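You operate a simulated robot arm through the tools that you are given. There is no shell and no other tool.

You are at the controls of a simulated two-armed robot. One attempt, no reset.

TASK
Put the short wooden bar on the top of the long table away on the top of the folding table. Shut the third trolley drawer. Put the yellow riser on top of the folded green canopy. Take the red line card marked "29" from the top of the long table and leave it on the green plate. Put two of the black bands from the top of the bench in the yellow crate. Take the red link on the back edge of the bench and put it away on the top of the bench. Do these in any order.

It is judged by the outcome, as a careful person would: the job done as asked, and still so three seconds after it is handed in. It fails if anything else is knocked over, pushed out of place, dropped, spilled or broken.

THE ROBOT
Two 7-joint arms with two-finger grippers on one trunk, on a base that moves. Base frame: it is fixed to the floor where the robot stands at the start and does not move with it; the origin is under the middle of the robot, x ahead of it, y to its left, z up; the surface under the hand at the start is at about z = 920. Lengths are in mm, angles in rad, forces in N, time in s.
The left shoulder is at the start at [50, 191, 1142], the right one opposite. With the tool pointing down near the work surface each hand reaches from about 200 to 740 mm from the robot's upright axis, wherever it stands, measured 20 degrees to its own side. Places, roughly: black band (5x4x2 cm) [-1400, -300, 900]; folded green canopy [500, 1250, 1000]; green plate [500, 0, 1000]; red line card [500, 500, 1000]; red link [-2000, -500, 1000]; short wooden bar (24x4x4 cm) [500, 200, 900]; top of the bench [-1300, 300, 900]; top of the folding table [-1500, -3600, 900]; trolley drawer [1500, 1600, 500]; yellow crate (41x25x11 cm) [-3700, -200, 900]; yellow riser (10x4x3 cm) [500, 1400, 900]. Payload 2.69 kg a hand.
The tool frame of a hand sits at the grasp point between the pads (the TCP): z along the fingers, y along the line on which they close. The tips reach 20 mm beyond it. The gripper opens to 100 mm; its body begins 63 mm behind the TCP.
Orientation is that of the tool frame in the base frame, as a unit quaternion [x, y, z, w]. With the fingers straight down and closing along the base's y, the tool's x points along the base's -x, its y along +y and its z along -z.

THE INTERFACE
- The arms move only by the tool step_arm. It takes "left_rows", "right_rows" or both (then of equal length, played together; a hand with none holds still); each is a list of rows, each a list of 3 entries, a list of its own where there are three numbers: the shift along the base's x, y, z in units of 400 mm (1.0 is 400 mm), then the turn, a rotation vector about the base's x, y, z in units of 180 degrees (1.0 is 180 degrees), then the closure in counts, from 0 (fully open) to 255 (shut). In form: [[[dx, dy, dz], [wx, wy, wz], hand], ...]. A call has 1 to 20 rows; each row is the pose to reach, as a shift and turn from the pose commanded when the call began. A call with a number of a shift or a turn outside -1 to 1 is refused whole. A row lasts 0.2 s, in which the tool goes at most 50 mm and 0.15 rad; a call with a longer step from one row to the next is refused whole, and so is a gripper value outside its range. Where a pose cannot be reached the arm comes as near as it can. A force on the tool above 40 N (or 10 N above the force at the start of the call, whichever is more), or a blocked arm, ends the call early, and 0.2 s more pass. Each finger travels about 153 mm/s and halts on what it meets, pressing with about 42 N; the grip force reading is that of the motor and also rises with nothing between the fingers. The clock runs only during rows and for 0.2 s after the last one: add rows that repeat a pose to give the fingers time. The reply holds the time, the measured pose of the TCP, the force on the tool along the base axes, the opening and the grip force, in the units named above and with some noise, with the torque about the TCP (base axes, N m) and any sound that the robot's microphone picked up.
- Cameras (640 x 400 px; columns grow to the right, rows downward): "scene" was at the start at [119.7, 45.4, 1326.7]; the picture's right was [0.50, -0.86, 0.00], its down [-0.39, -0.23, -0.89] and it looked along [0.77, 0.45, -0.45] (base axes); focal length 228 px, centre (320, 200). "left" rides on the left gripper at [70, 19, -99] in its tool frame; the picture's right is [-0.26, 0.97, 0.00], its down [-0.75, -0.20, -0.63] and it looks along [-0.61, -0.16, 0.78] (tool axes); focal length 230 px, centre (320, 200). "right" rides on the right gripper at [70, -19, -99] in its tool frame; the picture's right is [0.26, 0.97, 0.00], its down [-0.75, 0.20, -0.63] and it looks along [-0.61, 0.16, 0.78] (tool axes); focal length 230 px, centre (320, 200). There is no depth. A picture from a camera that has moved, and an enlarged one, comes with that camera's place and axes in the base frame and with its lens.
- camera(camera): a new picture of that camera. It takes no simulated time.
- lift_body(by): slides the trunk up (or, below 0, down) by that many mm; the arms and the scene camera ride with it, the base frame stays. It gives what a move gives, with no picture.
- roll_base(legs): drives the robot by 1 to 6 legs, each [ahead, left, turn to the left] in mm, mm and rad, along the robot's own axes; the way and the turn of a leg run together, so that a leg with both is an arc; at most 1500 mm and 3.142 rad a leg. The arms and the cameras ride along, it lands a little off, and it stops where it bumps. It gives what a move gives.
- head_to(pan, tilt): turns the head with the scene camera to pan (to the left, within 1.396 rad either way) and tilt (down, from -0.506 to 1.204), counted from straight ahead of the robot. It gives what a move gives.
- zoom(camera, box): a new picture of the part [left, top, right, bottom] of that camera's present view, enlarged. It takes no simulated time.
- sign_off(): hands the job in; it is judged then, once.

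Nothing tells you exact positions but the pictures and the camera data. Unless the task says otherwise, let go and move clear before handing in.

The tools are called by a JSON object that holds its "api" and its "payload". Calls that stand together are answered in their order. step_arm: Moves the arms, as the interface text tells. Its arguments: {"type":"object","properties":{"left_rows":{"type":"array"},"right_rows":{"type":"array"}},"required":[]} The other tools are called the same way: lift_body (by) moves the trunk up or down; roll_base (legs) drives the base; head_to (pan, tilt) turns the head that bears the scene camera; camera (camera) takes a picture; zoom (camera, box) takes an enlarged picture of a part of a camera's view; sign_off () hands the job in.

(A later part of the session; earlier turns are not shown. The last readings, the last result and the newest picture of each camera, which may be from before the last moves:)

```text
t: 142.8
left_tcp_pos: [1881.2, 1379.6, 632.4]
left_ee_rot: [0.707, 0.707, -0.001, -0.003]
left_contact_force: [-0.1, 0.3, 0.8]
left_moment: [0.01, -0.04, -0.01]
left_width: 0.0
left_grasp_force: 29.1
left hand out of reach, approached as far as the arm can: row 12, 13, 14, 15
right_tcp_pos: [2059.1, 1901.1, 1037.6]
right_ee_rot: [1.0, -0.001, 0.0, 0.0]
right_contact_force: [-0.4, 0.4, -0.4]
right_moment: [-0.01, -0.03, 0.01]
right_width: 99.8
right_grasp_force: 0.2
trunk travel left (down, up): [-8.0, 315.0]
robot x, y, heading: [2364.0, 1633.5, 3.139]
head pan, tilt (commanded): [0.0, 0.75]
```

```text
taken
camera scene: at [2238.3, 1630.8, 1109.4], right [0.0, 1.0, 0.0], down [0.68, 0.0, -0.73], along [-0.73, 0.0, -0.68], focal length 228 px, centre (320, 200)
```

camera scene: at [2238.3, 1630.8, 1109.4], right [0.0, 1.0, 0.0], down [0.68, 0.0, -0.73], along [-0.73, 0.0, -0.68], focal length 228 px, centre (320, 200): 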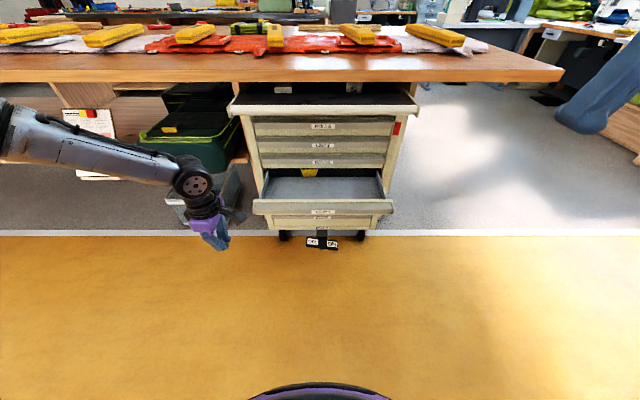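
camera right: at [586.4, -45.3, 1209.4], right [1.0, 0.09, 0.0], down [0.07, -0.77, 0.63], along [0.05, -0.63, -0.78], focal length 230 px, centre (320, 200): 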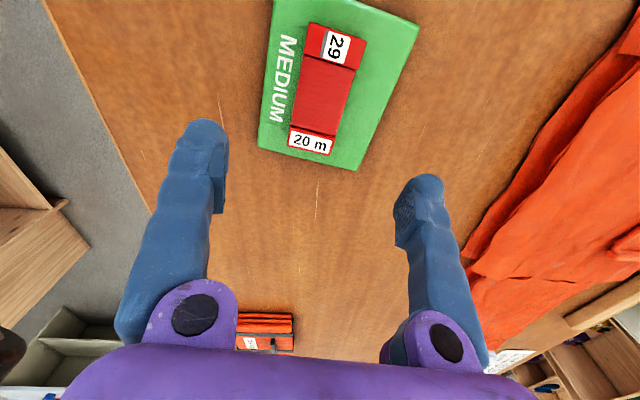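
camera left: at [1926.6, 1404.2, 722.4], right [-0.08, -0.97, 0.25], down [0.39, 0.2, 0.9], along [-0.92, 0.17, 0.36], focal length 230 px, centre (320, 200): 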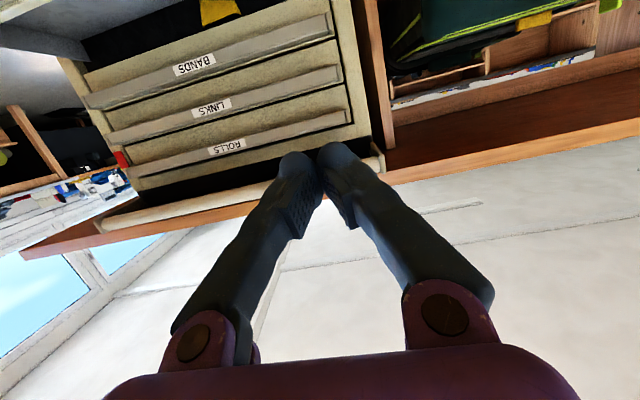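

{"api": "step_arm", "payload": {"left_rows": [[[0.1, -0.06, 0.02], [0, 0, 0], 255], [[0.2, -0.12, 0.02], [0, 0, 0], 255], [[0.3, -0.18, 0.02], [0, 0, 0], 255], [[0.33, -0.24, 0.0], [0, 0, 0], 255], [[0.33, -0.24, -0.06], [0, 0, 0], 255], [[0.33, -0.24, -0.12], [0, 0, 0], 255], [[0.33, -0.24, -0.18], [0, 0, 0], 255], [[0.33, -0.24, -0.24], [0, 0, 0], 255], [[0.33, -0.24, -0.3], [0, 0, 0], 255], [[0.33, -0.24, -0.3], [0, 0, 0], 255]]}}

{"api": "camera", "payload": {"camera": "scene"}}

```text
t: 145.0
left_tcp_pos: [2011.5, 1281.9, 530.5]
left_ee_rot: [0.707, 0.707, 0.0, -0.002]
left_contact_force: [1.1, 0.0, 0.1]
left_moment: [-0.02, 0.04, -0.01]
left_width: 0.2
left_grasp_force: 29.2
left hand out of reach, approached as far as the arm can: row 9, 10
right_tcp_pos: [2057.7, 1901.8, 1036.1]
right_ee_rot: [1.0, -0.002, 0.001, 0.0]
right_contact_force: [-1.0, 0.5, 1.0]
right_moment: [-0.01, 0.0, 0.0]
right_width: 99.9
right_grasp_force: 0.0
trunk travel left (down, up): [-8.0, 315.0]
robot x, y, heading: [2359.4, 1630.2, 3.137]
head pan, tilt (commanded): [0.0, 0.75]
```

```text
taken
camera scene: at [2238.3, 1631.0, 1109.4], right [0.0, 1.0, 0.0], down [0.68, 0.0, -0.73], along [-0.73, 0.0, -0.68], focal length 228 px, centre (320, 200)
```

scene: 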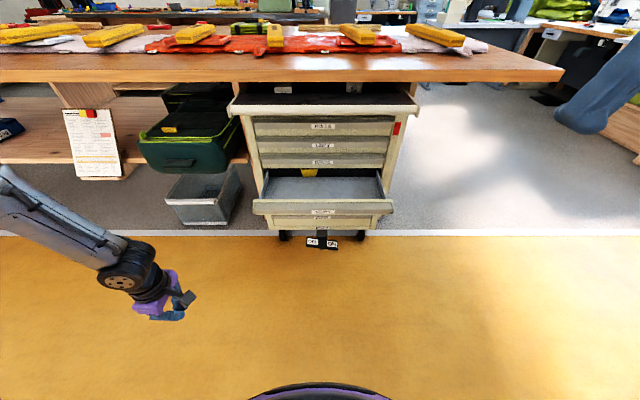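

At this closer, wider spot the hand gets down to z=530. I'll restore the yaw and tilt the tool forward ~38° here.

{"api": "step_arm", "payload": {"left_rows": [[[0, 0, 0.01], [0, 0, -0.0455], 255], [[0, 0, 0.02], [0, 0, -0.091], 255], [[0, 0, 0.03], [0, 0, -0.1365], 255], [[0, 0, 0.04], [0, 0, -0.182], 255], [[0, 0, 0.05], [0, 0, -0.2275], 255], [[0, 0, 0.05], [0, 0, -0.273], 255], [[0, 0, 0.05], [0, 0, -0.3185], 255], [[0, 0, 0.05], [0, 0, -0.364], 255], [[0, 0, 0.05], [0, 0, -0.4095], 255], [[0, 0, 0.05], [0, 0, -0.455], 255], [[0, 0, 0.05], [0, 0, -0.5], 255], [[0, 0, 0.05], [0, 0, -0.5], 255]]}}

{"api": "step_arm", "payload": {"left_rows": [[[0, 0, 0], [0, 0.0422, 0], 255], [[0, 0, 0], [0, 0.0844, 0], 255], [[0, 0, 0], [0, 0.1267, 0], 255], [[0, 0, 0], [0, 0.1689, 0], 255], [[0, 0, 0], [0, 0.2111, 0], 255], [[0, 0, 0], [0, 0.2111, 0], 255]]}}

{"api": "camera", "payload": {"camera": "scene"}}

{"api": "camera", "payload": {"camera": "left"}}

```text
t: 147.6
left_tcp_pos: [2012.9, 1282.1, 550.7]
left_ee_rot: [1.0, -0.002, 0.001, -0.002]
left_contact_force: [-0.4, 0.2, 0.6]
left_moment: [0.04, 0.01, 0.01]
left_width: 0.3
left_grasp_force: 29.5
right_tcp_pos: [2059.2, 1901.3, 1037.0]
right_ee_rot: [1.0, -0.001, 0.0, 0.0]
right_contact_force: [-0.4, 0.0, -0.1]
right_moment: [0.0, -0.01, 0.03]
right_width: 100.2
right_grasp_force: 0.0
trunk travel left (down, up): [-8.0, 315.0]
robot x, y, heading: [2361.4, 1633.4, 3.143]
head pan, tilt (commanded): [0.0, 0.75]
```

```text
t: 149.0
left_tcp_pos: [1998.8, 1268.1, 569.8]
left_ee_rot: [0.951, -0.002, -0.31, -0.002]
left_contact_force: [-0.2, 0.4, -0.3]
left_moment: [0.01, 0.03, -0.01]
left_width: 0.0
left_grasp_force: 29.8
left hand out of reach, approached as far as the arm can: row 4, 5, 6
right_tcp_pos: [2059.1, 1900.9, 1037.3]
right_ee_rot: [1.0, -0.002, 0.0, 0.0]
right_contact_force: [0.5, 0.6, -0.4]
right_moment: [-0.02, 0.03, -0.03]
right_width: 99.9
right_grasp_force: 0.0
trunk travel left (down, up): [-8.0, 315.0]
robot x, y, heading: [2363.2, 1634.4, 3.14]
head pan, tilt (commanded): [0.0, 0.75]
```

```text
taken
camera scene: at [2238.2, 1630.8, 1109.4], right [0.0, 1.0, 0.0], down [0.68, 0.0, -0.73], along [-0.73, 0.0, -0.68], focal length 228 px, centre (320, 200)
```

scene: 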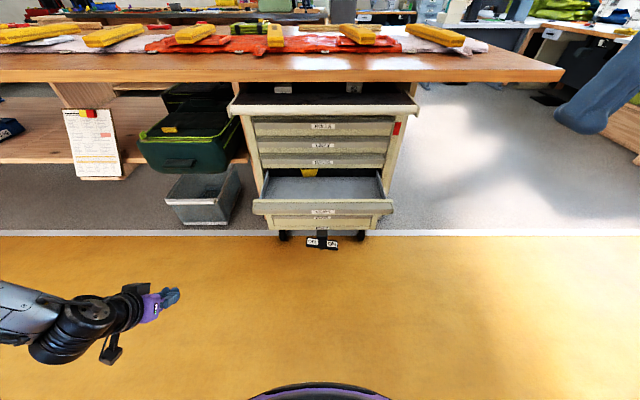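

```text
taken
camera left: at [2111.1, 1248.8, 609.3], right [-0.21, -0.97, 0.15], down [-0.24, 0.2, 0.95], along [-0.95, 0.17, -0.27], focal length 230 px, centre (320, 200)
```

left: 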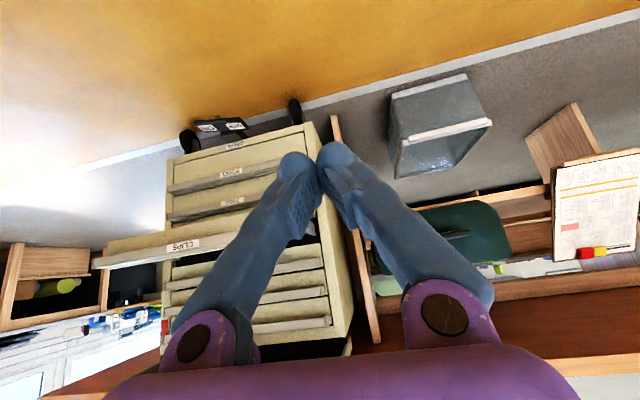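

From below I can now see further drawers under CLIPS. Let me zoom in to check every drawer.

{"api": "zoom", "payload": {"camera": "left", "box": [80, 80, 360, 360]}}

{"api": "zoom", "payload": {"camera": "left", "box": [140, 110, 300, 270]}}

```text
1.43 times, centred on (220, 220) of left
camera zoom: at [2111.1, 1248.8, 609.3], right [-0.21, -0.97, 0.15], down [-0.24, 0.2, 0.95], along [-0.95, 0.17, -0.27], focal length 329 px, centre (463, 171)
```

zoom: 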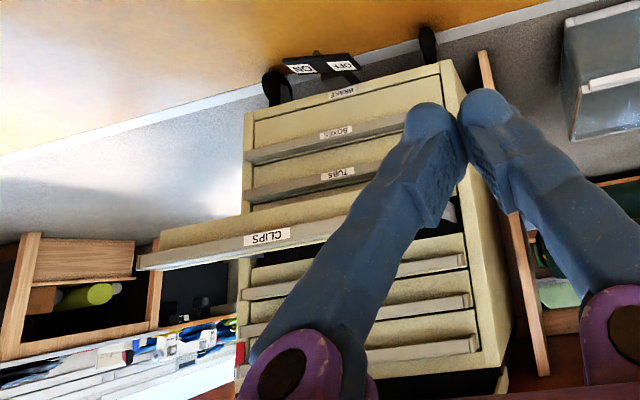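

```text
2.50 times, centred on (220, 190) of left
camera zoom: at [2111.1, 1248.8, 609.3], right [-0.21, -0.97, 0.15], down [-0.24, 0.2, 0.95], along [-0.95, 0.17, -0.27], focal length 575 px, centre (570, 225)
```

zoom: 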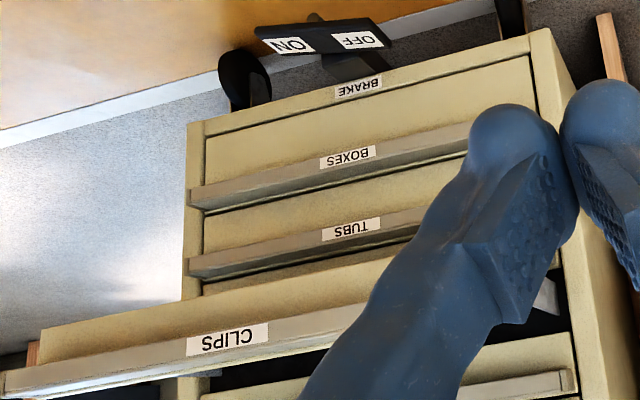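

The trolley has six drawers (ROLLS, LINKS, BANDS, CLIPS, TUBS, BOXES) and CLIPS — third from the bottom — is the only open one, so that's the one to shut. With the hand held low at this close-in pose, I'll push by driving the base; first line up with the drawer's centre.

{"api": "roll_base", "payload": {"legs": [[0, -365, 0]]}}

{"api": "lift_body", "payload": {"by": -8}}

{"api": "camera", "payload": {"camera": "scene"}}

{"api": "camera", "payload": {"camera": "left"}}

```text
t: 152.8
left_tcp_pos: [1995.7, 1636.8, 570.4]
left_ee_rot: [0.951, -0.006, -0.31, -0.004]
left_contact_force: [0.1, 0.2, 0.7]
left_moment: [0.0, 0.0, 0.01]
left_width: 0.0
left_grasp_force: 29.5
right_tcp_pos: [2063.2, 2269.2, 1037.0]
right_ee_rot: [1.0, -0.006, 0.0, 0.0]
right_contact_force: [0.1, 0.1, -0.4]
right_moment: [-0.01, -0.02, 0.0]
right_width: 100.3
right_grasp_force: 0.1
trunk travel left (down, up): [-8.0, 315.0]
robot x, y, heading: [2363.7, 1994.8, 3.131]
head pan, tilt (commanded): [0.0, 0.75]
```

```text
t: 153.3
left_tcp_pos: [1995.9, 1637.3, 561.7]
left_ee_rot: [0.951, -0.006, -0.309, -0.003]
left_contact_force: [0.5, 0.0, 0.2]
left_moment: [0.01, -0.01, 0.0]
left_width: 0.0
left_grasp_force: 29.3
right_tcp_pos: [2063.4, 2268.1, 1029.9]
right_ee_rot: [1.0, -0.005, 0.0, -0.001]
right_contact_force: [0.3, -0.4, -0.7]
right_moment: [0.0, -0.02, 0.0]
right_width: 100.3
right_grasp_force: 0.1
trunk travel left (down, up): [0.0, 323.0]
robot x, y, heading: [2363.3, 1998.8, 3.13]
head pan, tilt (commanded): [0.0, 0.75]
```

```text
taken
camera scene: at [2240.4, 1997.6, 1101.9], right [0.01, 1.0, 0.0], down [0.68, -0.01, -0.73], along [-0.73, 0.01, -0.68], focal length 228 px, centre (320, 200)
```

scene: 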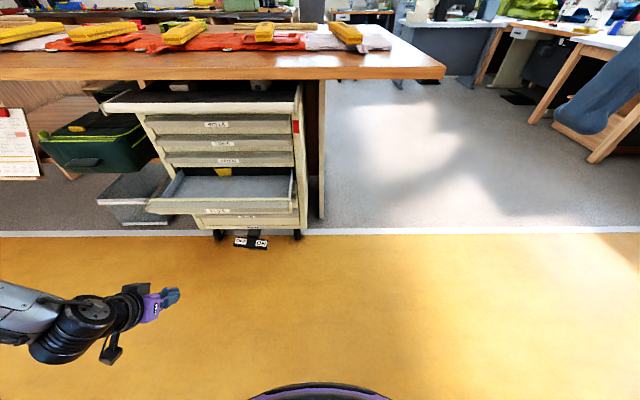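

```text
taken
camera left: at [2109.9, 1616.6, 601.9], right [-0.22, -0.96, 0.15], down [-0.23, 0.2, 0.95], along [-0.95, 0.17, -0.27], focal length 230 px, centre (320, 200)
```

left: 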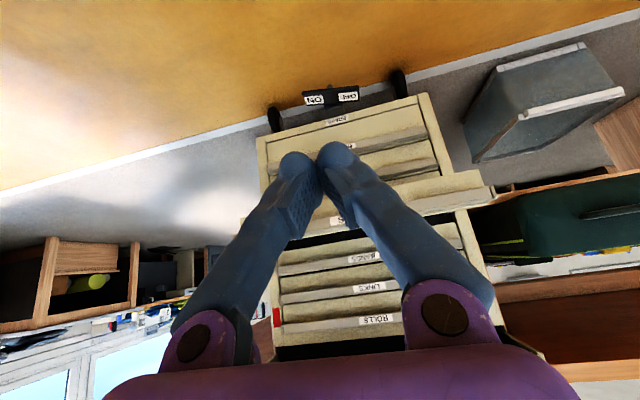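

{"api": "roll_base", "payload": {"legs": [[250, 0, 0.01]]}}

{"api": "camera", "payload": {"camera": "scene"}}

{"api": "camera", "payload": {"camera": "left"}}

```text
t: 155.2
left_tcp_pos: [1752.4, 1631.2, 562.6]
left_ee_rot: [0.951, 0.002, -0.309, -0.001]
left_contact_force: [0.3, -1.0, 0.0]
left_moment: [-0.01, -0.01, -0.05]
left_width: 0.0
left_grasp_force: 29.4
right_tcp_pos: [1805.8, 2264.1, 1029.8]
right_ee_rot: [1.0, 0.003, -0.001, 0.0]
right_contact_force: [0.1, 0.0, -0.4]
right_moment: [0.0, 0.02, 0.01]
right_width: 100.1
right_grasp_force: 0.1
trunk travel left (down, up): [0.0, 323.0]
robot x, y, heading: [2113.2, 1997.2, -3.132]
head pan, tilt (commanded): [0.0, 0.75]
```

```text
taken
camera scene: at [1988.7, 1995.6, 1101.9], right [-0.01, 1.0, 0.0], down [0.68, 0.01, -0.73], along [-0.73, -0.01, -0.68], focal length 228 px, centre (320, 200)
```

scene: 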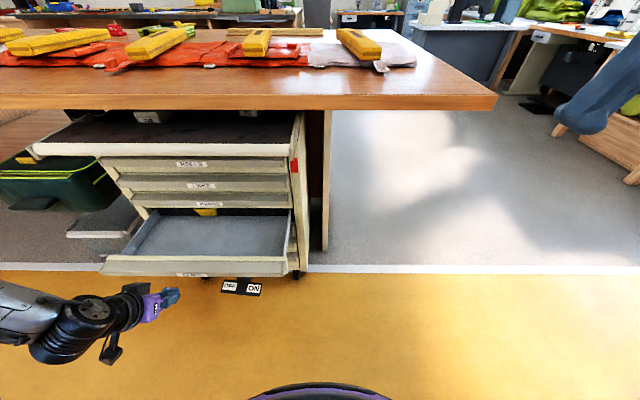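

```text
taken
camera left: at [1865.0, 1612.4, 601.8], right [-0.2, -0.97, 0.15], down [-0.24, 0.2, 0.95], along [-0.95, 0.16, -0.27], focal length 230 px, centre (320, 200)
```

left: 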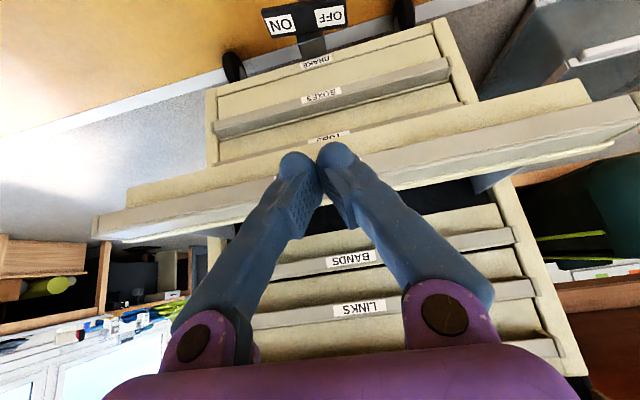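

{"api": "step_arm", "payload": {"left_rows": [[[0.06, -0.03, 0], [0, 0, 0], 255], [[0.1, -0.05, -0.01], [0, 0, 0], 255], [[0.1, -0.05, -0.03], [0, 0, 0], 255], [[0.1, -0.05, -0.03], [0, 0, 0], 255]]}}

```text
t: 156.2
left_tcp_pos: [1791.4, 1610.8, 551.3]
left_ee_rot: [0.951, 0.003, -0.309, 0.0]
left_contact_force: [-0.1, -0.2, -0.1]
left_moment: [0.01, 0.0, 0.03]
left_width: 0.0
left_grasp_force: 29.7
right_tcp_pos: [1808.0, 2263.3, 1029.2]
right_ee_rot: [1.0, 0.003, 0.0, 0.0]
right_contact_force: [-0.2, 0.0, -0.1]
right_moment: [-0.02, 0.02, -0.01]
right_width: 99.8
right_grasp_force: 0.1
trunk travel left (down, up): [0.0, 323.0]
robot x, y, heading: [2109.6, 1997.5, -3.138]
head pan, tilt (commanded): [0.0, 0.75]
```

{"api": "roll_base", "payload": {"legs": [[85, 0, 0]]}}

{"api": "camera", "payload": {"camera": "left"}}

{"api": "zoom", "payload": {"camera": "scene", "box": [20, 120, 340, 370]}}

```text
t: 157.2
left_tcp_pos: [1707.5, 1610.9, 551.0]
left_ee_rot: [0.951, 0.002, -0.309, -0.002]
left_contact_force: [-0.7, 0.6, 0.1]
left_moment: [0.03, 0.01, 0.04]
left_width: 0.0
left_grasp_force: 29.1
right_tcp_pos: [1723.9, 2264.0, 1029.0]
right_ee_rot: [1.0, 0.002, 0.0, 0.0]
right_contact_force: [-0.2, -0.3, -0.3]
right_moment: [-0.01, -0.01, 0.0]
right_width: 99.7
right_grasp_force: 0.0
trunk travel left (down, up): [0.0, 323.0]
robot x, y, heading: [2026.9, 1998.5, -3.135]
head pan, tilt (commanded): [0.0, 0.75]
```

```text
taken
camera left: at [1820.5, 1591.8, 590.0], right [-0.2, -0.97, 0.15], down [-0.24, 0.2, 0.95], along [-0.95, 0.16, -0.27], focal length 230 px, centre (320, 200)
```

left: 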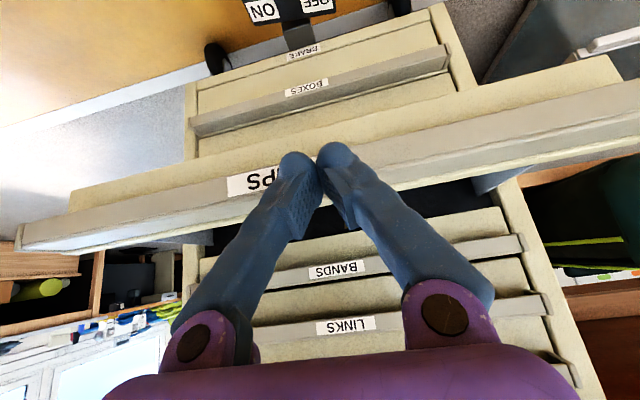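

```text
1.60 times, centred on (180, 245) of scene
camera zoom: at [1905.6, 1995.3, 1101.9], right [-0.01, 1.0, 0.0], down [0.68, 0.0, -0.73], along [-0.73, 0.0, -0.68], focal length 364 px, centre (544, 128)
```

zoom: 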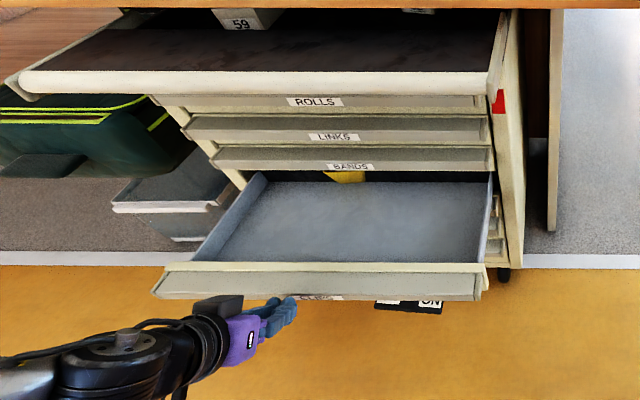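

Fingertips are just in front of the CLIPS lip at its label. Pushing forward now in stages.

{"api": "roll_base", "payload": {"legs": [[100, 0, 0]]}}

{"api": "camera", "payload": {"camera": "left"}}

{"api": "camera", "payload": {"camera": "scene"}}

```text
t: 158.4
left_tcp_pos: [1606.4, 1610.0, 550.6]
left_ee_rot: [0.951, 0.001, -0.31, -0.002]
left_contact_force: [-0.8, -1.1, -0.9]
left_moment: [-0.01, 0.01, -0.01]
left_width: 0.0
left_grasp_force: 30.0
right_tcp_pos: [1626.7, 2263.2, 1028.9]
right_ee_rot: [1.0, 0.001, 0.001, 0.0]
right_contact_force: [-0.3, -0.7, -1.2]
right_moment: [-0.05, 0.0, 0.0]
right_width: 99.9
right_grasp_force: 0.0
trunk travel left (down, up): [0.0, 323.0]
robot x, y, heading: [1928.9, 1996.5, -3.136]
head pan, tilt (commanded): [0.0, 0.75]
```

```text
taken
camera left: at [1720.3, 1591.6, 589.9], right [-0.21, -0.97, 0.15], down [-0.24, 0.2, 0.95], along [-0.95, 0.16, -0.27], focal length 230 px, centre (320, 200)
```

left: 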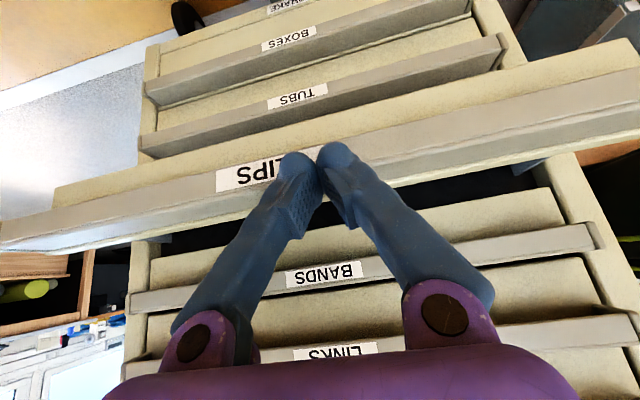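

```text
taken
camera scene: at [1805.9, 1994.9, 1101.9], right [0.0, 1.0, 0.0], down [0.68, 0.0, -0.73], along [-0.73, 0.0, -0.68], focal length 228 px, centre (320, 200)
```

scene: 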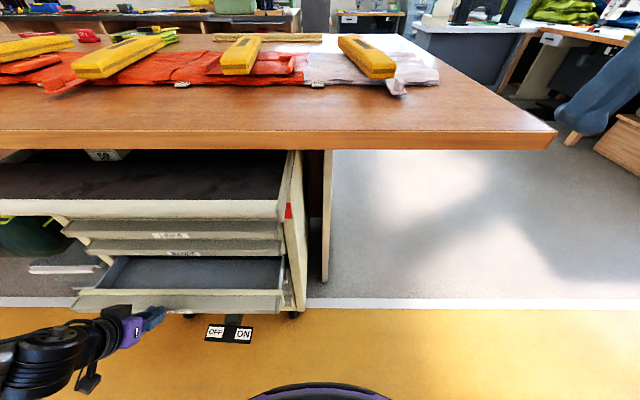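

The drawer is moving in. Continuing.

{"api": "roll_base", "payload": {"legs": [[95, 0, 0]]}}

{"api": "camera", "payload": {"camera": "left"}}

{"api": "camera", "payload": {"camera": "scene"}}

```text
t: 159.5
left_tcp_pos: [1513.0, 1610.4, 551.0]
left_ee_rot: [0.951, 0.001, -0.31, -0.001]
left_contact_force: [-0.9, 0.4, 0.7]
left_moment: [-0.03, -0.01, 0.03]
left_width: 0.0
left_grasp_force: 30.1
right_tcp_pos: [1531.0, 2263.1, 1028.9]
right_ee_rot: [1.0, 0.002, 0.0, 0.0]
right_contact_force: [-0.3, 1.1, 0.7]
right_moment: [0.02, -0.01, -0.02]
right_width: 100.1
right_grasp_force: 0.0
trunk travel left (down, up): [0.0, 323.0]
robot x, y, heading: [1831.4, 1999.7, -3.142]
head pan, tilt (commanded): [0.0, 0.75]
```

```text
taken
camera left: at [1626.5, 1591.1, 589.8], right [-0.21, -0.97, 0.15], down [-0.24, 0.2, 0.95], along [-0.95, 0.16, -0.27], focal length 230 px, centre (320, 200)
```

left: 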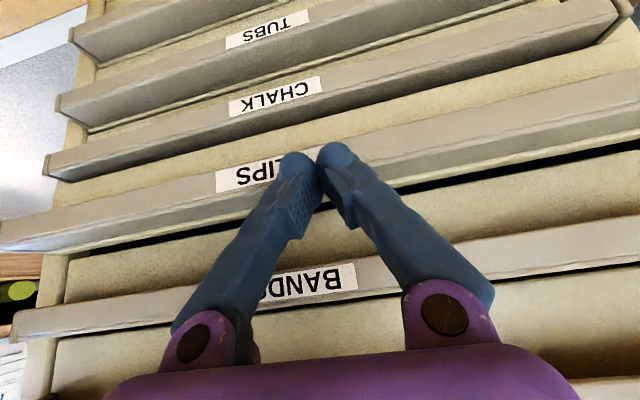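

```text
taken
camera scene: at [1711.9, 1994.5, 1101.8], right [0.0, 1.0, 0.0], down [0.68, 0.0, -0.73], along [-0.73, 0.0, -0.68], focal length 228 px, centre (320, 200)
```

scene: 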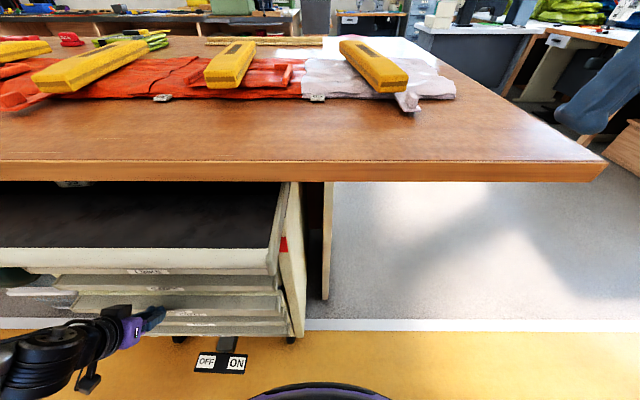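

{"api": "roll_base", "payload": {"legs": [[14, 0, 0]]}}

{"api": "camera", "payload": {"camera": "left"}}

```text
t: 160.5
left_tcp_pos: [1499.2, 1615.0, 551.2]
left_ee_rot: [0.951, -0.002, -0.309, -0.002]
left_contact_force: [-0.3, 0.6, -0.6]
left_moment: [-0.02, -0.01, 0.06]
left_width: 0.0
left_grasp_force: 29.1
right_tcp_pos: [1521.9, 2268.3, 1028.6]
right_ee_rot: [1.0, -0.002, 0.0, 0.0]
right_contact_force: [0.5, -0.2, -0.2]
right_moment: [-0.05, -0.02, 0.02]
right_width: 100.1
right_grasp_force: 0.0
trunk travel left (down, up): [0.0, 323.0]
robot x, y, heading: [1821.8, 1997.2, 3.142]
head pan, tilt (commanded): [0.0, 0.75]
stopped in leg 1: the robot was blocked; the commanded pose is now the measured one
```

```text
taken
camera left: at [1612.2, 1596.2, 590.0], right [-0.21, -0.97, 0.15], down [-0.24, 0.2, 0.95], along [-0.95, 0.17, -0.27], focal length 230 px, centre (320, 200)
```

left: 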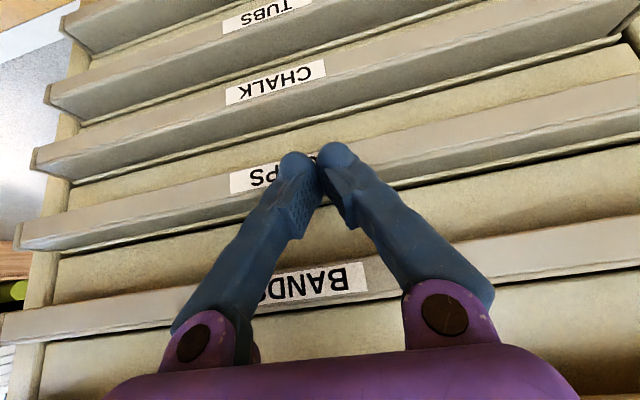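

The drawer hit its stop, flush with the others. Backing off to check.

{"api": "roll_base", "payload": {"legs": [[-250, 0, 0]]}}

{"api": "camera", "payload": {"camera": "left"}}

{"api": "camera", "payload": {"camera": "scene"}}

```text
t: 162.3
left_tcp_pos: [1747.9, 1615.0, 551.2]
left_ee_rot: [0.951, -0.003, -0.31, -0.002]
left_contact_force: [-0.3, 0.3, -0.5]
left_moment: [0.01, 0.0, -0.01]
left_width: 0.0
left_grasp_force: 29.7
right_tcp_pos: [1770.4, 2268.5, 1029.7]
right_ee_rot: [1.0, -0.003, 0.001, 0.0]
right_contact_force: [0.1, -0.1, -0.6]
right_moment: [0.0, 0.0, 0.02]
right_width: 100.4
right_grasp_force: 0.0
trunk travel left (down, up): [0.0, 323.0]
robot x, y, heading: [2072.1, 1998.6, 3.135]
head pan, tilt (commanded): [0.0, 0.75]
```

```text
taken
camera left: at [1859.5, 1595.5, 590.0], right [-0.22, -0.96, 0.15], down [-0.24, 0.2, 0.95], along [-0.95, 0.17, -0.27], focal length 230 px, centre (320, 200)
```

left: 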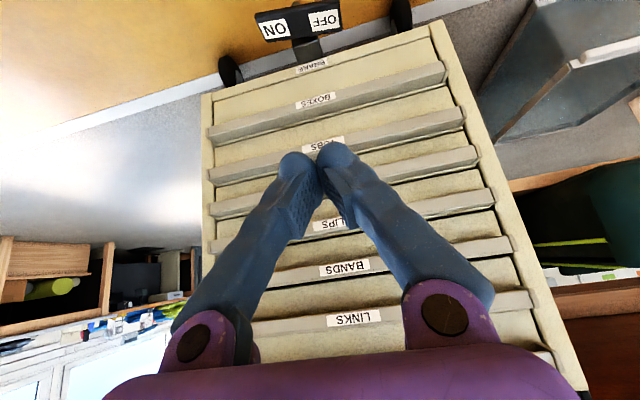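

```text
taken
camera scene: at [1949.0, 1998.2, 1102.0], right [0.0, 1.0, 0.0], down [0.68, 0.0, -0.73], along [-0.73, 0.0, -0.68], focal length 228 px, centre (320, 200)
```

scene: 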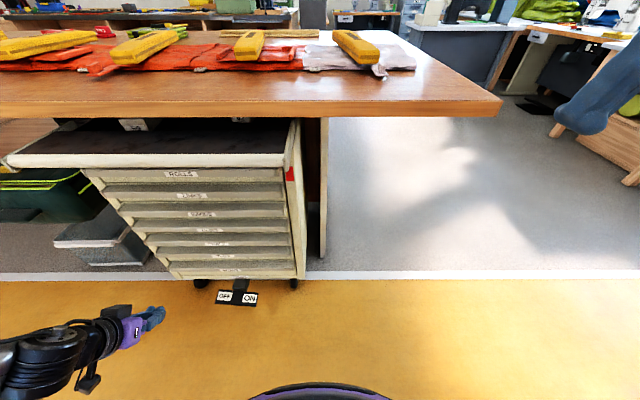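

All drawers are now flush. Next I'll raise the trunk, restore the left arm's pose, and drive back around the table to the wooden bar.

{"api": "lift_body", "payload": {"by": 260}}

{"api": "step_arm", "payload": {"left_rows": [[[0, 0, 0.1], [0, -0.02, 0], 255], [[0, 0, 0.2], [0, -0.04, 0], 255], [[0, 0, 0.3], [0, -0.06, 0], 200], [[0, 0, 0.4], [0, -0.08, 0], 100], [[0, 0, 0.5], [0, -0.1, 0], 0], [[0, 0, 0.6], [0, -0.12, 0], 0], [[0, 0, 0.7], [0, -0.14, 0], 0], [[0, 0, 0.8], [0, -0.16, 0], 0], [[0, 0, 0.9], [0, -0.18, 0], 0], [[0, 0, 0.95], [0, -0.2, 0], 0], [[0, 0, 0.95], [0, -0.2, 0], 0]]}}

{"api": "camera", "payload": {"camera": "scene"}}

```text
t: 165.0
left_tcp_pos: [1746.8, 1615.8, 810.5]
left_ee_rot: [0.951, -0.003, -0.309, -0.003]
left_contact_force: [-0.2, 0.1, 0.1]
left_moment: [0.03, 0.02, 0.01]
left_width: 0.1
left_grasp_force: 29.8
right_tcp_pos: [1771.3, 2269.1, 1288.5]
right_ee_rot: [1.0, -0.002, -0.001, 0.0]
right_contact_force: [0.0, 0.4, -0.2]
right_moment: [0.04, -0.01, -0.01]
right_width: 100.1
right_grasp_force: 0.1
trunk travel left (down, up): [-260.0, 63.0]
robot x, y, heading: [2069.6, 1997.4, 3.135]
head pan, tilt (commanded): [0.0, 0.75]
```

```text
t: 167.4
left_tcp_pos: [1747.0, 1615.3, 1190.4]
left_ee_rot: [1.0, -0.003, 0.0, -0.003]
left_contact_force: [0.9, 0.2, 0.1]
left_moment: [0.03, 0.01, -0.02]
left_width: 100.1
left_grasp_force: 0.1
left hand out of reach, approached as far as the arm can: row 4
right_tcp_pos: [1770.2, 2267.9, 1288.9]
right_ee_rot: [1.0, -0.003, 0.0, 0.0]
right_contact_force: [-0.1, 0.0, 0.3]
right_moment: [0.0, 0.01, -0.01]
right_width: 100.3
right_grasp_force: 0.0
trunk travel left (down, up): [-260.0, 63.0]
robot x, y, heading: [2068.1, 2000.9, 3.14]
head pan, tilt (commanded): [0.0, 0.75]
```

```text
taken
camera scene: at [1949.0, 1997.9, 1362.0], right [0.0, 1.0, 0.0], down [0.68, 0.0, -0.73], along [-0.73, 0.0, -0.68], focal length 228 px, centre (320, 200)
```

scene: 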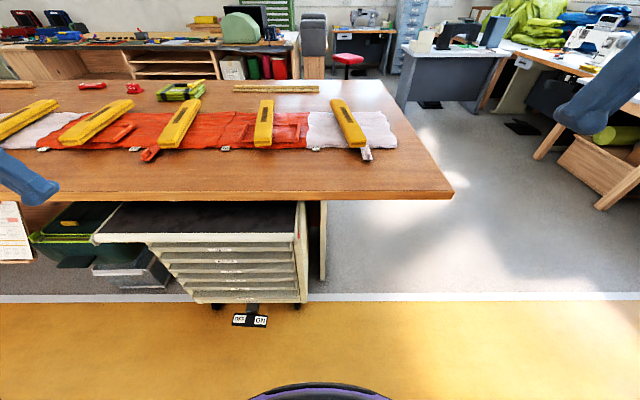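

{"api": "roll_base", "payload": {"legs": [[0, -770, 0], [1500, 0, 0], [850, 0, 0]]}}

{"api": "head_to", "payload": {"pan": 0.6, "tilt": 0.5}}

{"api": "camera", "payload": {"camera": "scene"}}

```text
t: 185.7
left_tcp_pos: [-596.5, 2454.7, 1190.0]
left_ee_rot: [1.0, -0.018, 0.0, -0.003]
left_contact_force: [1.2, 0.0, -0.2]
left_moment: [0.01, 0.02, 0.06]
left_width: 100.2
left_grasp_force: 0.0
right_tcp_pos: [-552.1, 3106.4, 1289.8]
right_ee_rot: [1.0, -0.018, -0.001, 0.0]
right_contact_force: [-0.3, 0.2, 0.0]
right_moment: [-0.02, -0.03, 0.01]
right_width: 100.0
right_grasp_force: 0.0
trunk travel left (down, up): [-260.0, 63.0]
robot x, y, heading: [-259.7, 2828.0, 3.104]
head pan, tilt (commanded): [0.0, 0.75]
```

```text
t: 186.7
left_tcp_pos: [-597.0, 2454.8, 1189.9]
left_ee_rot: [1.0, -0.018, 0.0, -0.002]
left_contact_force: [-0.5, -0.4, -0.7]
left_moment: [-0.01, 0.0, 0.0]
left_width: 100.0
left_grasp_force: 0.1
right_tcp_pos: [-551.9, 3105.8, 1289.8]
right_ee_rot: [1.0, -0.018, 0.0, 0.0]
right_contact_force: [-0.5, -0.2, 0.6]
right_moment: [-0.01, -0.01, -0.01]
right_width: 99.9
right_grasp_force: 0.0
trunk travel left (down, up): [-260.0, 63.0]
robot x, y, heading: [-256.8, 2828.3, 3.102]
head pan, tilt (commanded): [0.6, 0.499]
```

```text
taken
camera scene: at [-376.4, 2779.8, 1383.9], right [-0.53, 0.85, 0.0], down [0.41, 0.26, -0.88], along [-0.74, -0.47, -0.48], focal length 228 px, centre (320, 200)
```

scene: 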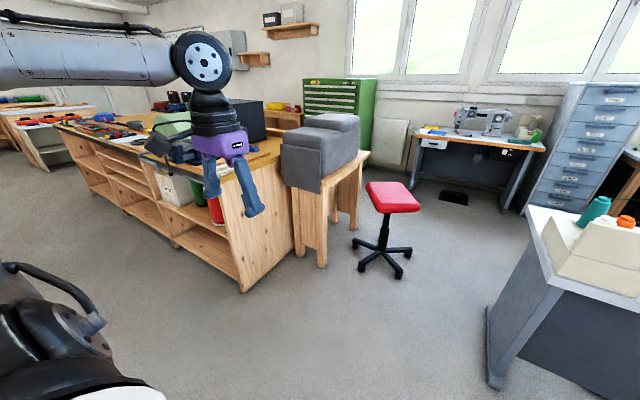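

The bench and its shelves are on my left; the way back is clear. I'll turn to face the long table and go to the bar.

{"api": "roll_base", "payload": {"legs": [[0, 0, -3.1], [0, -1500, 0], [0, -1000, 0]]}}

{"api": "head_to", "payload": {"pan": -0.2, "tilt": 0.6}}

{"api": "camera", "payload": {"camera": "scene"}}

```text
t: 215.8
left_tcp_pos: [78.5, 739.0, 1190.4]
left_ee_rot: [-0.003, 1.0, -0.002, 0.0]
left_contact_force: [-0.3, 0.1, 0.0]
left_moment: [-0.02, -0.01, -0.02]
left_width: 99.8
left_grasp_force: 0.1
right_tcp_pos: [60.4, 85.3, 1289.5]
right_ee_rot: [-0.003, 1.0, 0.0, 0.0]
right_contact_force: [0.6, -0.1, 0.4]
right_moment: [0.02, -0.01, -0.02]
right_width: 100.3
right_grasp_force: 0.0
trunk travel left (down, up): [-260.0, 63.0]
robot x, y, heading: [-244.4, 350.5, 0.006]
head pan, tilt (commanded): [0.6, 0.499]
```

```text
t: 216.9
left_tcp_pos: [77.1, 739.8, 1191.3]
left_ee_rot: [-0.004, 1.0, -0.003, 0.0]
left_contact_force: [-0.5, -0.2, 0.3]
left_moment: [0.0, 0.01, 0.01]
left_width: 99.9
left_grasp_force: 0.1
right_tcp_pos: [60.7, 84.5, 1288.8]
right_ee_rot: [-0.003, 1.0, 0.0, 0.0]
right_contact_force: [0.0, -0.2, 1.0]
right_moment: [0.03, -0.02, 0.03]
right_width: 99.8
right_grasp_force: 0.0
trunk travel left (down, up): [-260.0, 63.0]
robot x, y, heading: [-241.8, 351.3, 0.007]
head pan, tilt (commanded): [-0.201, 0.6]
```

```text
taken
camera scene: at [-116.2, 334.6, 1374.8], right [-0.19, -0.98, 0.0], down [-0.55, 0.11, -0.83], along [0.81, -0.16, -0.56], focal length 228 px, centre (320, 200)
```

scene: 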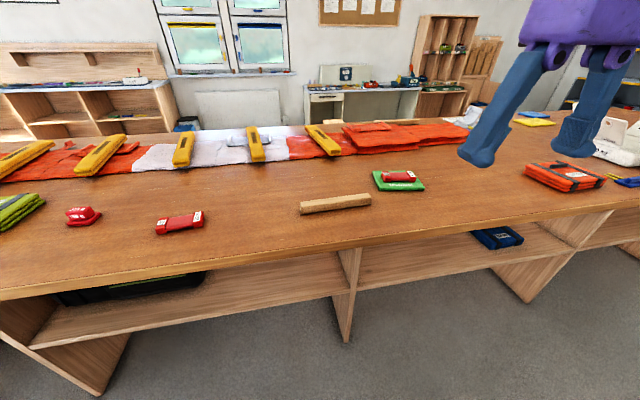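

{"api": "roll_base", "payload": {"legs": [[240, 0, 0]]}}

{"api": "lift_body", "payload": {"by": -60}}

{"api": "step_arm", "payload": {"right_rows": [[[0.02, 0.015, 0], [0, 0, -0.0454], 0], [[0.04, 0.03, 0], [0, 0, -0.0908], 0], [[0.06, 0.045, 0], [0, 0, -0.1362], 0], [[0.08, 0.06, 0], [0, 0, -0.1817], 0], [[0.1, 0.075, 0], [0, 0, -0.2271], 0], [[0.12, 0.09, 0], [0, 0, -0.2725], 0], [[0.14, 0.105, -0.02], [0, 0, -0.318], 0], [[0.17, 0.12, -0.06], [0, 0, -0.3633], 0], [[0.2, 0.135, -0.12], [0, 0, -0.4087], 0], [[0.25, 0.15, -0.18], [0, 0, -0.4542], 0], [[0.3, 0.18, -0.25], [0, 0, -0.5], 0], [[0.35, 0.19, -0.33], [0, 0, -0.5], 0], [[0.4, 0.19, -0.4], [0, 0, -0.5], 0], [[0.42, 0.19, -0.4], [0, 0, -0.5], 0], [[0.42, 0.19, -0.4], [0, 0, -0.5], 0]]}}

{"api": "camera", "payload": {"camera": "right"}}

{"api": "camera", "payload": {"camera": "scene"}}

```text
t: 218.7
left_tcp_pos: [317.4, 741.9, 1190.9]
left_ee_rot: [-0.004, 1.0, -0.003, 0.0]
left_contact_force: [0.0, 1.2, -0.1]
left_moment: [-0.03, 0.01, -0.01]
left_width: 100.0
left_grasp_force: 0.0
right_tcp_pos: [301.3, 87.2, 1289.4]
right_ee_rot: [-0.004, 1.0, 0.001, 0.001]
right_contact_force: [0.7, -0.8, -0.6]
right_moment: [0.02, 0.01, 0.01]
right_width: 100.0
right_grasp_force: 0.0
trunk travel left (down, up): [-260.0, 63.0]
robot x, y, heading: [-8.0, 355.1, 0.006]
head pan, tilt (commanded): [-0.201, 0.6]
```

```text
t: 219.7
left_tcp_pos: [316.3, 741.3, 1130.9]
left_ee_rot: [-0.004, 1.0, -0.002, 0.0]
left_contact_force: [-0.5, -0.4, 0.3]
left_moment: [-0.01, -0.01, 0.02]
left_width: 100.1
left_grasp_force: 0.1
right_tcp_pos: [301.0, 86.9, 1229.4]
right_ee_rot: [-0.004, 1.0, 0.0, -0.001]
right_contact_force: [-0.3, 0.4, 0.0]
right_moment: [-0.01, 0.02, 0.0]
right_width: 99.8
right_grasp_force: 0.0
trunk travel left (down, up): [-200.0, 123.0]
robot x, y, heading: [-3.5, 354.8, 0.008]
head pan, tilt (commanded): [-0.201, 0.6]
```

```text
t: 222.9
left_tcp_pos: [316.6, 741.3, 1131.2]
left_ee_rot: [-0.005, 1.0, -0.002, -0.001]
left_contact_force: [0.1, -1.6, 0.2]
left_moment: [0.0, -0.02, 0.0]
left_width: 100.1
left_grasp_force: 0.0
right_tcp_pos: [468.4, 163.0, 1069.3]
right_ee_rot: [0.704, 0.71, 0.0, 0.0]
right_contact_force: [0.4, 0.4, -0.2]
right_moment: [-0.01, 0.02, -0.01]
right_width: 100.1
right_grasp_force: 0.2
trunk travel left (down, up): [-200.0, 123.0]
robot x, y, heading: [-1.3, 354.0, 0.005]
head pan, tilt (commanded): [-0.201, 0.6]
```

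```text
taken
camera right: at [449.2, 232.8, 1169.7], right [0.96, 0.26, 0.0], down [0.21, -0.75, 0.63], along [0.17, -0.61, -0.78], focal length 230 px, centre (320, 200)
```

right: 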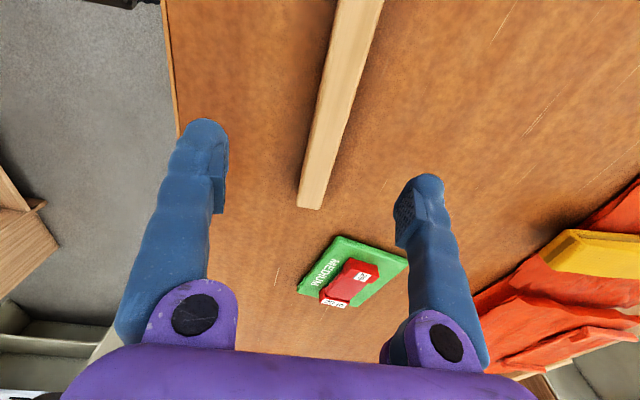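

```text
taken
camera scene: at [123.7, 336.4, 1314.8], right [-0.19, -0.98, 0.0], down [-0.55, 0.11, -0.83], along [0.81, -0.16, -0.56], focal length 228 px, centre (320, 200)
```

scene: 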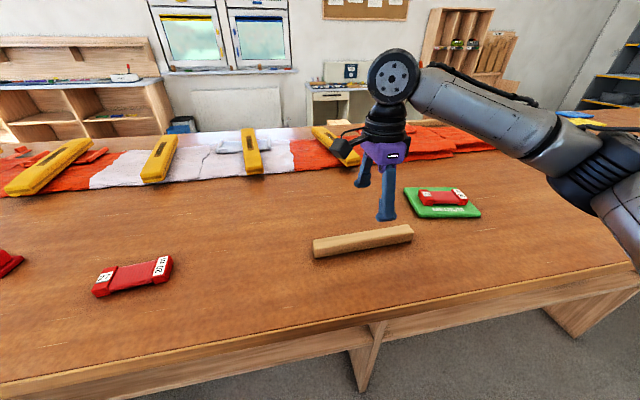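

The bar's centre is about (480, 166), turned ~2.4°. Descending with the right hand to grip it at mid-length.

{"api": "step_arm", "payload": {"right_rows": [[[0.015, 0.004, -0.06], [0, 0, 0.006], 0], [[0.029, 0.0075, -0.14], [0, 0, 0.012], 0], [[0.029, 0.0075, -0.22], [0, 0, 0.012], 0], [[0.029, 0.0075, -0.28], [0, 0, 0.012], 0], [[0.029, 0.0075, -0.315], [0, 0, 0.012], 0], [[0.029, 0.0075, -0.315], [0, 0, 0.012], 0]]}}

{"api": "camera", "payload": {"camera": "right"}}

{"api": "zoom", "payload": {"camera": "scene", "box": [280, 130, 460, 270]}}

```text
t: 224.3
left_tcp_pos: [316.8, 741.7, 1131.8]
left_ee_rot: [-0.005, 1.0, -0.003, 0.001]
left_contact_force: [-0.8, 0.7, 0.2]
left_moment: [0.0, 0.02, 0.02]
left_width: 100.0
left_grasp_force: 0.1
right_tcp_pos: [481.3, 166.0, 944.1]
right_ee_rot: [0.691, 0.723, 0.0, 0.0]
right_contact_force: [-1.0, 0.5, 0.4]
right_moment: [0.01, -0.04, 0.02]
right_width: 100.0
right_grasp_force: 0.1
trunk travel left (down, up): [-200.0, 123.0]
robot x, y, heading: [-3.2, 352.7, 0.009]
head pan, tilt (commanded): [-0.201, 0.6]
```

```text
taken
camera right: at [459.4, 235.9, 1043.3], right [0.95, 0.3, 0.0], down [0.23, -0.74, 0.63], along [0.19, -0.6, -0.78], focal length 230 px, centre (320, 200)
```

right: 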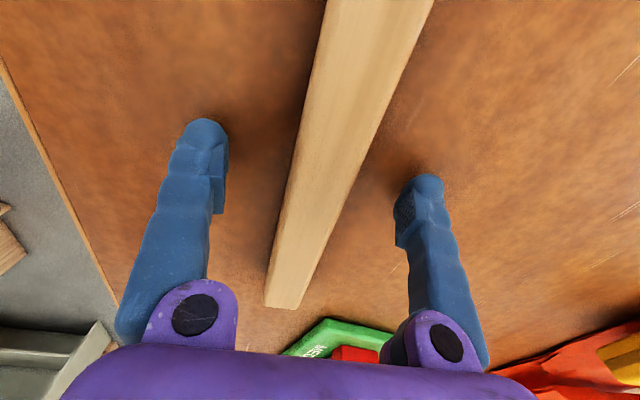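

```text
2.86 times, centred on (370, 200) of scene
camera zoom: at [123.6, 336.5, 1314.8], right [-0.19, -0.98, 0.0], down [-0.55, 0.11, -0.83], along [0.81, -0.16, -0.56], focal length 650 px, centre (177, 200)
```

zoom: 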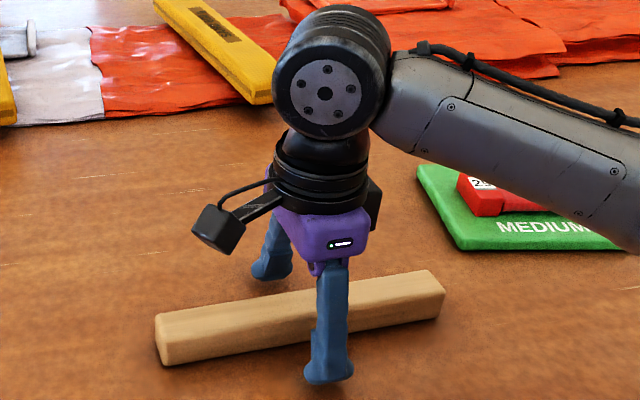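

{"api": "step_arm", "payload": {"right_rows": [[[0, 0, 0], [0, 0, 0], 120], [[0, 0, 0], [0, 0, 0], 255], [[0, 0, 0], [0, 0, 0], 255], [[0, 0, 0], [0, 0, 0], 255]]}}

{"api": "step_arm", "payload": {"right_rows": [[[0, 0, 0.05], [0, 0, 0], 255], [[0, 0, 0.15], [0, 0, 0], 255], [[0, 0, 0.25], [0, 0, 0], 255], [[0, 0, 0.35], [0, 0, 0], 255], [[0, 0, 0.45], [0, 0, 0], 255], [[0, 0, 0.45], [0, 0, 0], 255]]}}

{"api": "camera", "payload": {"camera": "right"}}

{"api": "camera", "payload": {"camera": "scene"}}

```text
t: 225.3
left_tcp_pos: [317.7, 741.9, 1130.4]
left_ee_rot: [-0.004, 1.0, -0.002, 0.001]
left_contact_force: [0.7, -0.2, 0.3]
left_moment: [0.0, 0.02, 0.02]
left_width: 100.0
left_grasp_force: 0.0
right_tcp_pos: [480.9, 167.5, 943.4]
right_ee_rot: [0.691, 0.723, -0.001, -0.001]
right_contact_force: [-0.7, -0.4, 0.5]
right_moment: [-0.05, -0.03, -0.05]
right_width: 30.4
right_grasp_force: 41.9
trunk travel left (down, up): [-200.0, 123.0]
robot x, y, heading: [-6.2, 354.6, 0.008]
head pan, tilt (commanded): [-0.201, 0.6]
```

```text
t: 226.7
left_tcp_pos: [317.5, 741.1, 1132.2]
left_ee_rot: [-0.005, 1.0, -0.003, 0.0]
left_contact_force: [1.3, -0.4, 0.4]
left_moment: [0.01, 0.02, 0.04]
left_width: 100.2
left_grasp_force: 0.1
right_tcp_pos: [481.3, 166.1, 1123.1]
right_ee_rot: [0.69, 0.724, -0.001, -0.001]
right_contact_force: [0.0, -0.1, -2.7]
right_moment: [0.0, -0.01, 0.0]
right_width: 30.8
right_grasp_force: 41.8
trunk travel left (down, up): [-200.0, 123.0]
robot x, y, heading: [-5.9, 352.8, 0.004]
head pan, tilt (commanded): [-0.201, 0.6]
```

```text
taken
camera right: at [459.2, 235.4, 1224.0], right [0.95, 0.3, 0.0], down [0.23, -0.74, 0.63], along [0.19, -0.6, -0.78], focal length 230 px, centre (320, 200)
```

right: 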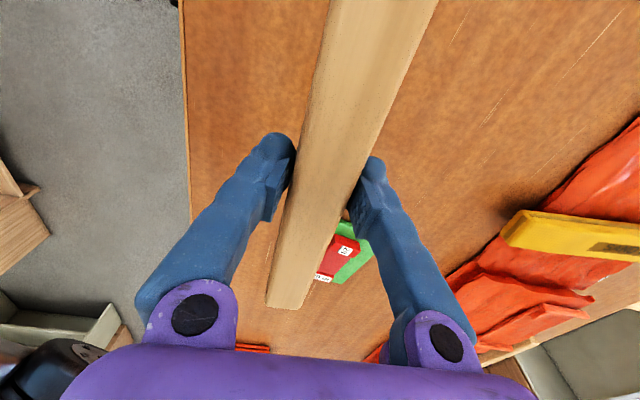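

```text
taken
camera scene: at [124.2, 336.1, 1314.7], right [-0.19, -0.98, 0.0], down [-0.56, 0.11, -0.82], along [0.81, -0.16, -0.57], focal length 228 px, centre (320, 200)
```

scene: 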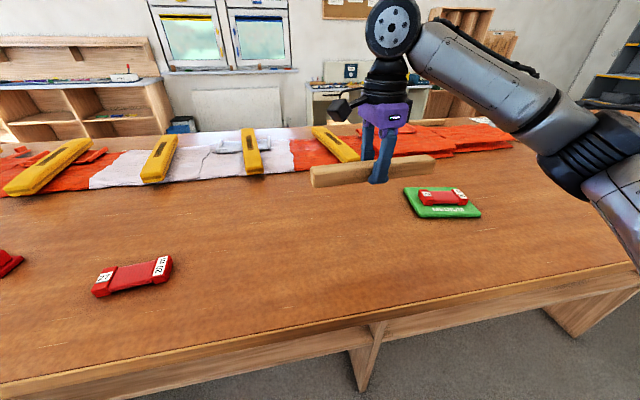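

The bar is held level. Backing away from the table, tucking the arm, and turning toward -y to find the folding table.

{"api": "roll_base", "payload": {"legs": [[-320, 0, 0]]}}

{"api": "step_arm", "payload": {"right_rows": [[[-0.08, -0.02, 0.03], [0, 0, 0], 255], [[-0.16, -0.04, 0.06], [0, 0, 0], 255], [[-0.24, -0.06, 0.1], [0, 0, 0], 255], [[-0.32, -0.08, 0.15], [0, 0, 0], 255], [[-0.36, -0.1, 0.2], [0, 0, 0], 255], [[-0.36, -0.1, 0.2], [0, 0, 0], 255]]}}

{"api": "roll_base", "payload": {"legs": [[0, 0, -1.571]]}}

{"api": "head_to", "payload": {"pan": 0.0, "tilt": 0.4}}

{"api": "camera", "payload": {"camera": "scene"}}

{"api": "head_to", "payload": {"pan": -0.9, "tilt": 0.4}}

{"api": "camera", "payload": {"camera": "scene"}}

```text
t: 228.8
left_tcp_pos: [-3.1, 739.6, 1130.4]
left_ee_rot: [-0.005, 1.0, -0.003, 0.0]
left_contact_force: [-0.5, -0.4, -0.3]
left_moment: [-0.02, -0.02, -0.05]
left_width: 99.8
left_grasp_force: 0.1
right_tcp_pos: [162.2, 164.6, 1123.5]
right_ee_rot: [0.691, 0.723, 0.0, 0.001]
right_contact_force: [-0.3, 0.4, -1.3]
right_moment: [0.05, -0.01, 0.02]
right_width: 31.2
right_grasp_force: 41.7
trunk travel left (down, up): [-200.0, 123.0]
robot x, y, heading: [-320.8, 349.9, 0.009]
head pan, tilt (commanded): [-0.201, 0.6]
```

```text
t: 230.2
left_tcp_pos: [-1.7, 739.3, 1130.5]
left_ee_rot: [-0.006, 1.0, -0.003, -0.001]
left_contact_force: [0.0, 0.3, 0.3]
left_moment: [0.0, -0.01, 0.03]
left_width: 100.1
left_grasp_force: 0.1
right_tcp_pos: [18.6, 123.9, 1203.5]
right_ee_rot: [0.69, 0.724, 0.0, -0.001]
right_contact_force: [0.3, 0.2, -1.6]
right_moment: [-0.01, 0.0, -0.01]
right_width: 30.9
right_grasp_force: 42.0
trunk travel left (down, up): [-200.0, 123.0]
robot x, y, heading: [-322.7, 353.2, 0.008]
head pan, tilt (commanded): [-0.201, 0.6]
```

```text
t: 234.4
left_tcp_pos: [65.0, 30.5, 1131.7]
left_ee_rot: [0.705, 0.709, -0.002, -0.002]
left_contact_force: [0.4, -0.2, -0.7]
left_moment: [0.03, 0.03, -0.03]
left_width: 99.7
left_grasp_force: 0.1
right_tcp_pos: [-550.8, 11.0, 1203.0]
right_ee_rot: [1.0, 0.022, 0.0, 0.0]
right_contact_force: [0.5, 0.5, -2.4]
right_moment: [-0.01, -0.04, -0.02]
right_width: 30.5
right_grasp_force: 42.3
trunk travel left (down, up): [-200.0, 123.0]
robot x, y, heading: [-323.6, 348.6, -1.559]
head pan, tilt (commanded): [-0.201, 0.6]
```

```text
t: 235.2
left_tcp_pos: [65.0, 29.2, 1129.9]
left_ee_rot: [0.705, 0.709, -0.002, -0.001]
left_contact_force: [0.0, 0.1, 0.5]
left_moment: [0.04, 0.01, -0.04]
left_width: 99.8
left_grasp_force: 0.1
right_tcp_pos: [-549.9, 9.8, 1202.4]
right_ee_rot: [1.0, 0.022, 0.0, -0.001]
right_contact_force: [0.3, -0.4, -2.0]
right_moment: [-0.02, 0.0, 0.0]
right_width: 30.6
right_grasp_force: 41.9
trunk travel left (down, up): [-200.0, 123.0]
robot x, y, heading: [-322.9, 349.6, -1.565]
head pan, tilt (commanded): [0.0, 0.4]
```

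```text
taken
camera scene: at [-321.3, 217.5, 1333.0], right [-1.0, -0.01, 0.0], down [0.0, 0.39, -0.92], along [0.01, -0.92, -0.39], focal length 228 px, centre (320, 200)
```

scene: 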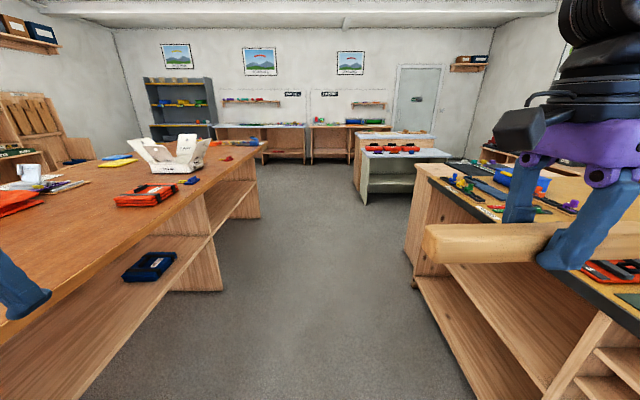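

```text
t: 236.4
left_tcp_pos: [64.7, 31.1, 1130.2]
left_ee_rot: [0.705, 0.709, -0.002, -0.002]
left_contact_force: [0.4, 0.1, 0.2]
left_moment: [0.03, 0.01, -0.02]
left_width: 100.1
left_grasp_force: 0.0
right_tcp_pos: [-550.4, 11.2, 1203.1]
right_ee_rot: [1.0, 0.022, 0.0, -0.001]
right_contact_force: [0.3, -1.1, -2.4]
right_moment: [0.03, -0.04, 0.01]
right_width: 30.6
right_grasp_force: 42.4
trunk travel left (down, up): [-200.0, 123.0]
robot x, y, heading: [-323.3, 351.5, -1.564]
head pan, tilt (commanded): [-0.901, 0.4]
```

```text
taken
camera scene: at [-394.0, 252.0, 1333.0], right [-0.63, 0.78, 0.0], down [0.3, 0.24, -0.92], along [-0.72, -0.58, -0.39], focal length 228 px, centre (320, 200)
```

scene: 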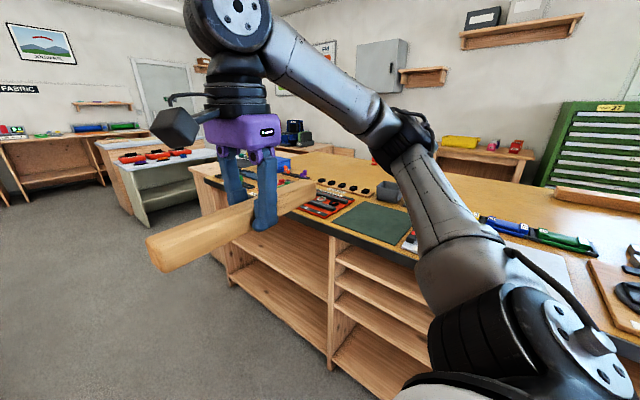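

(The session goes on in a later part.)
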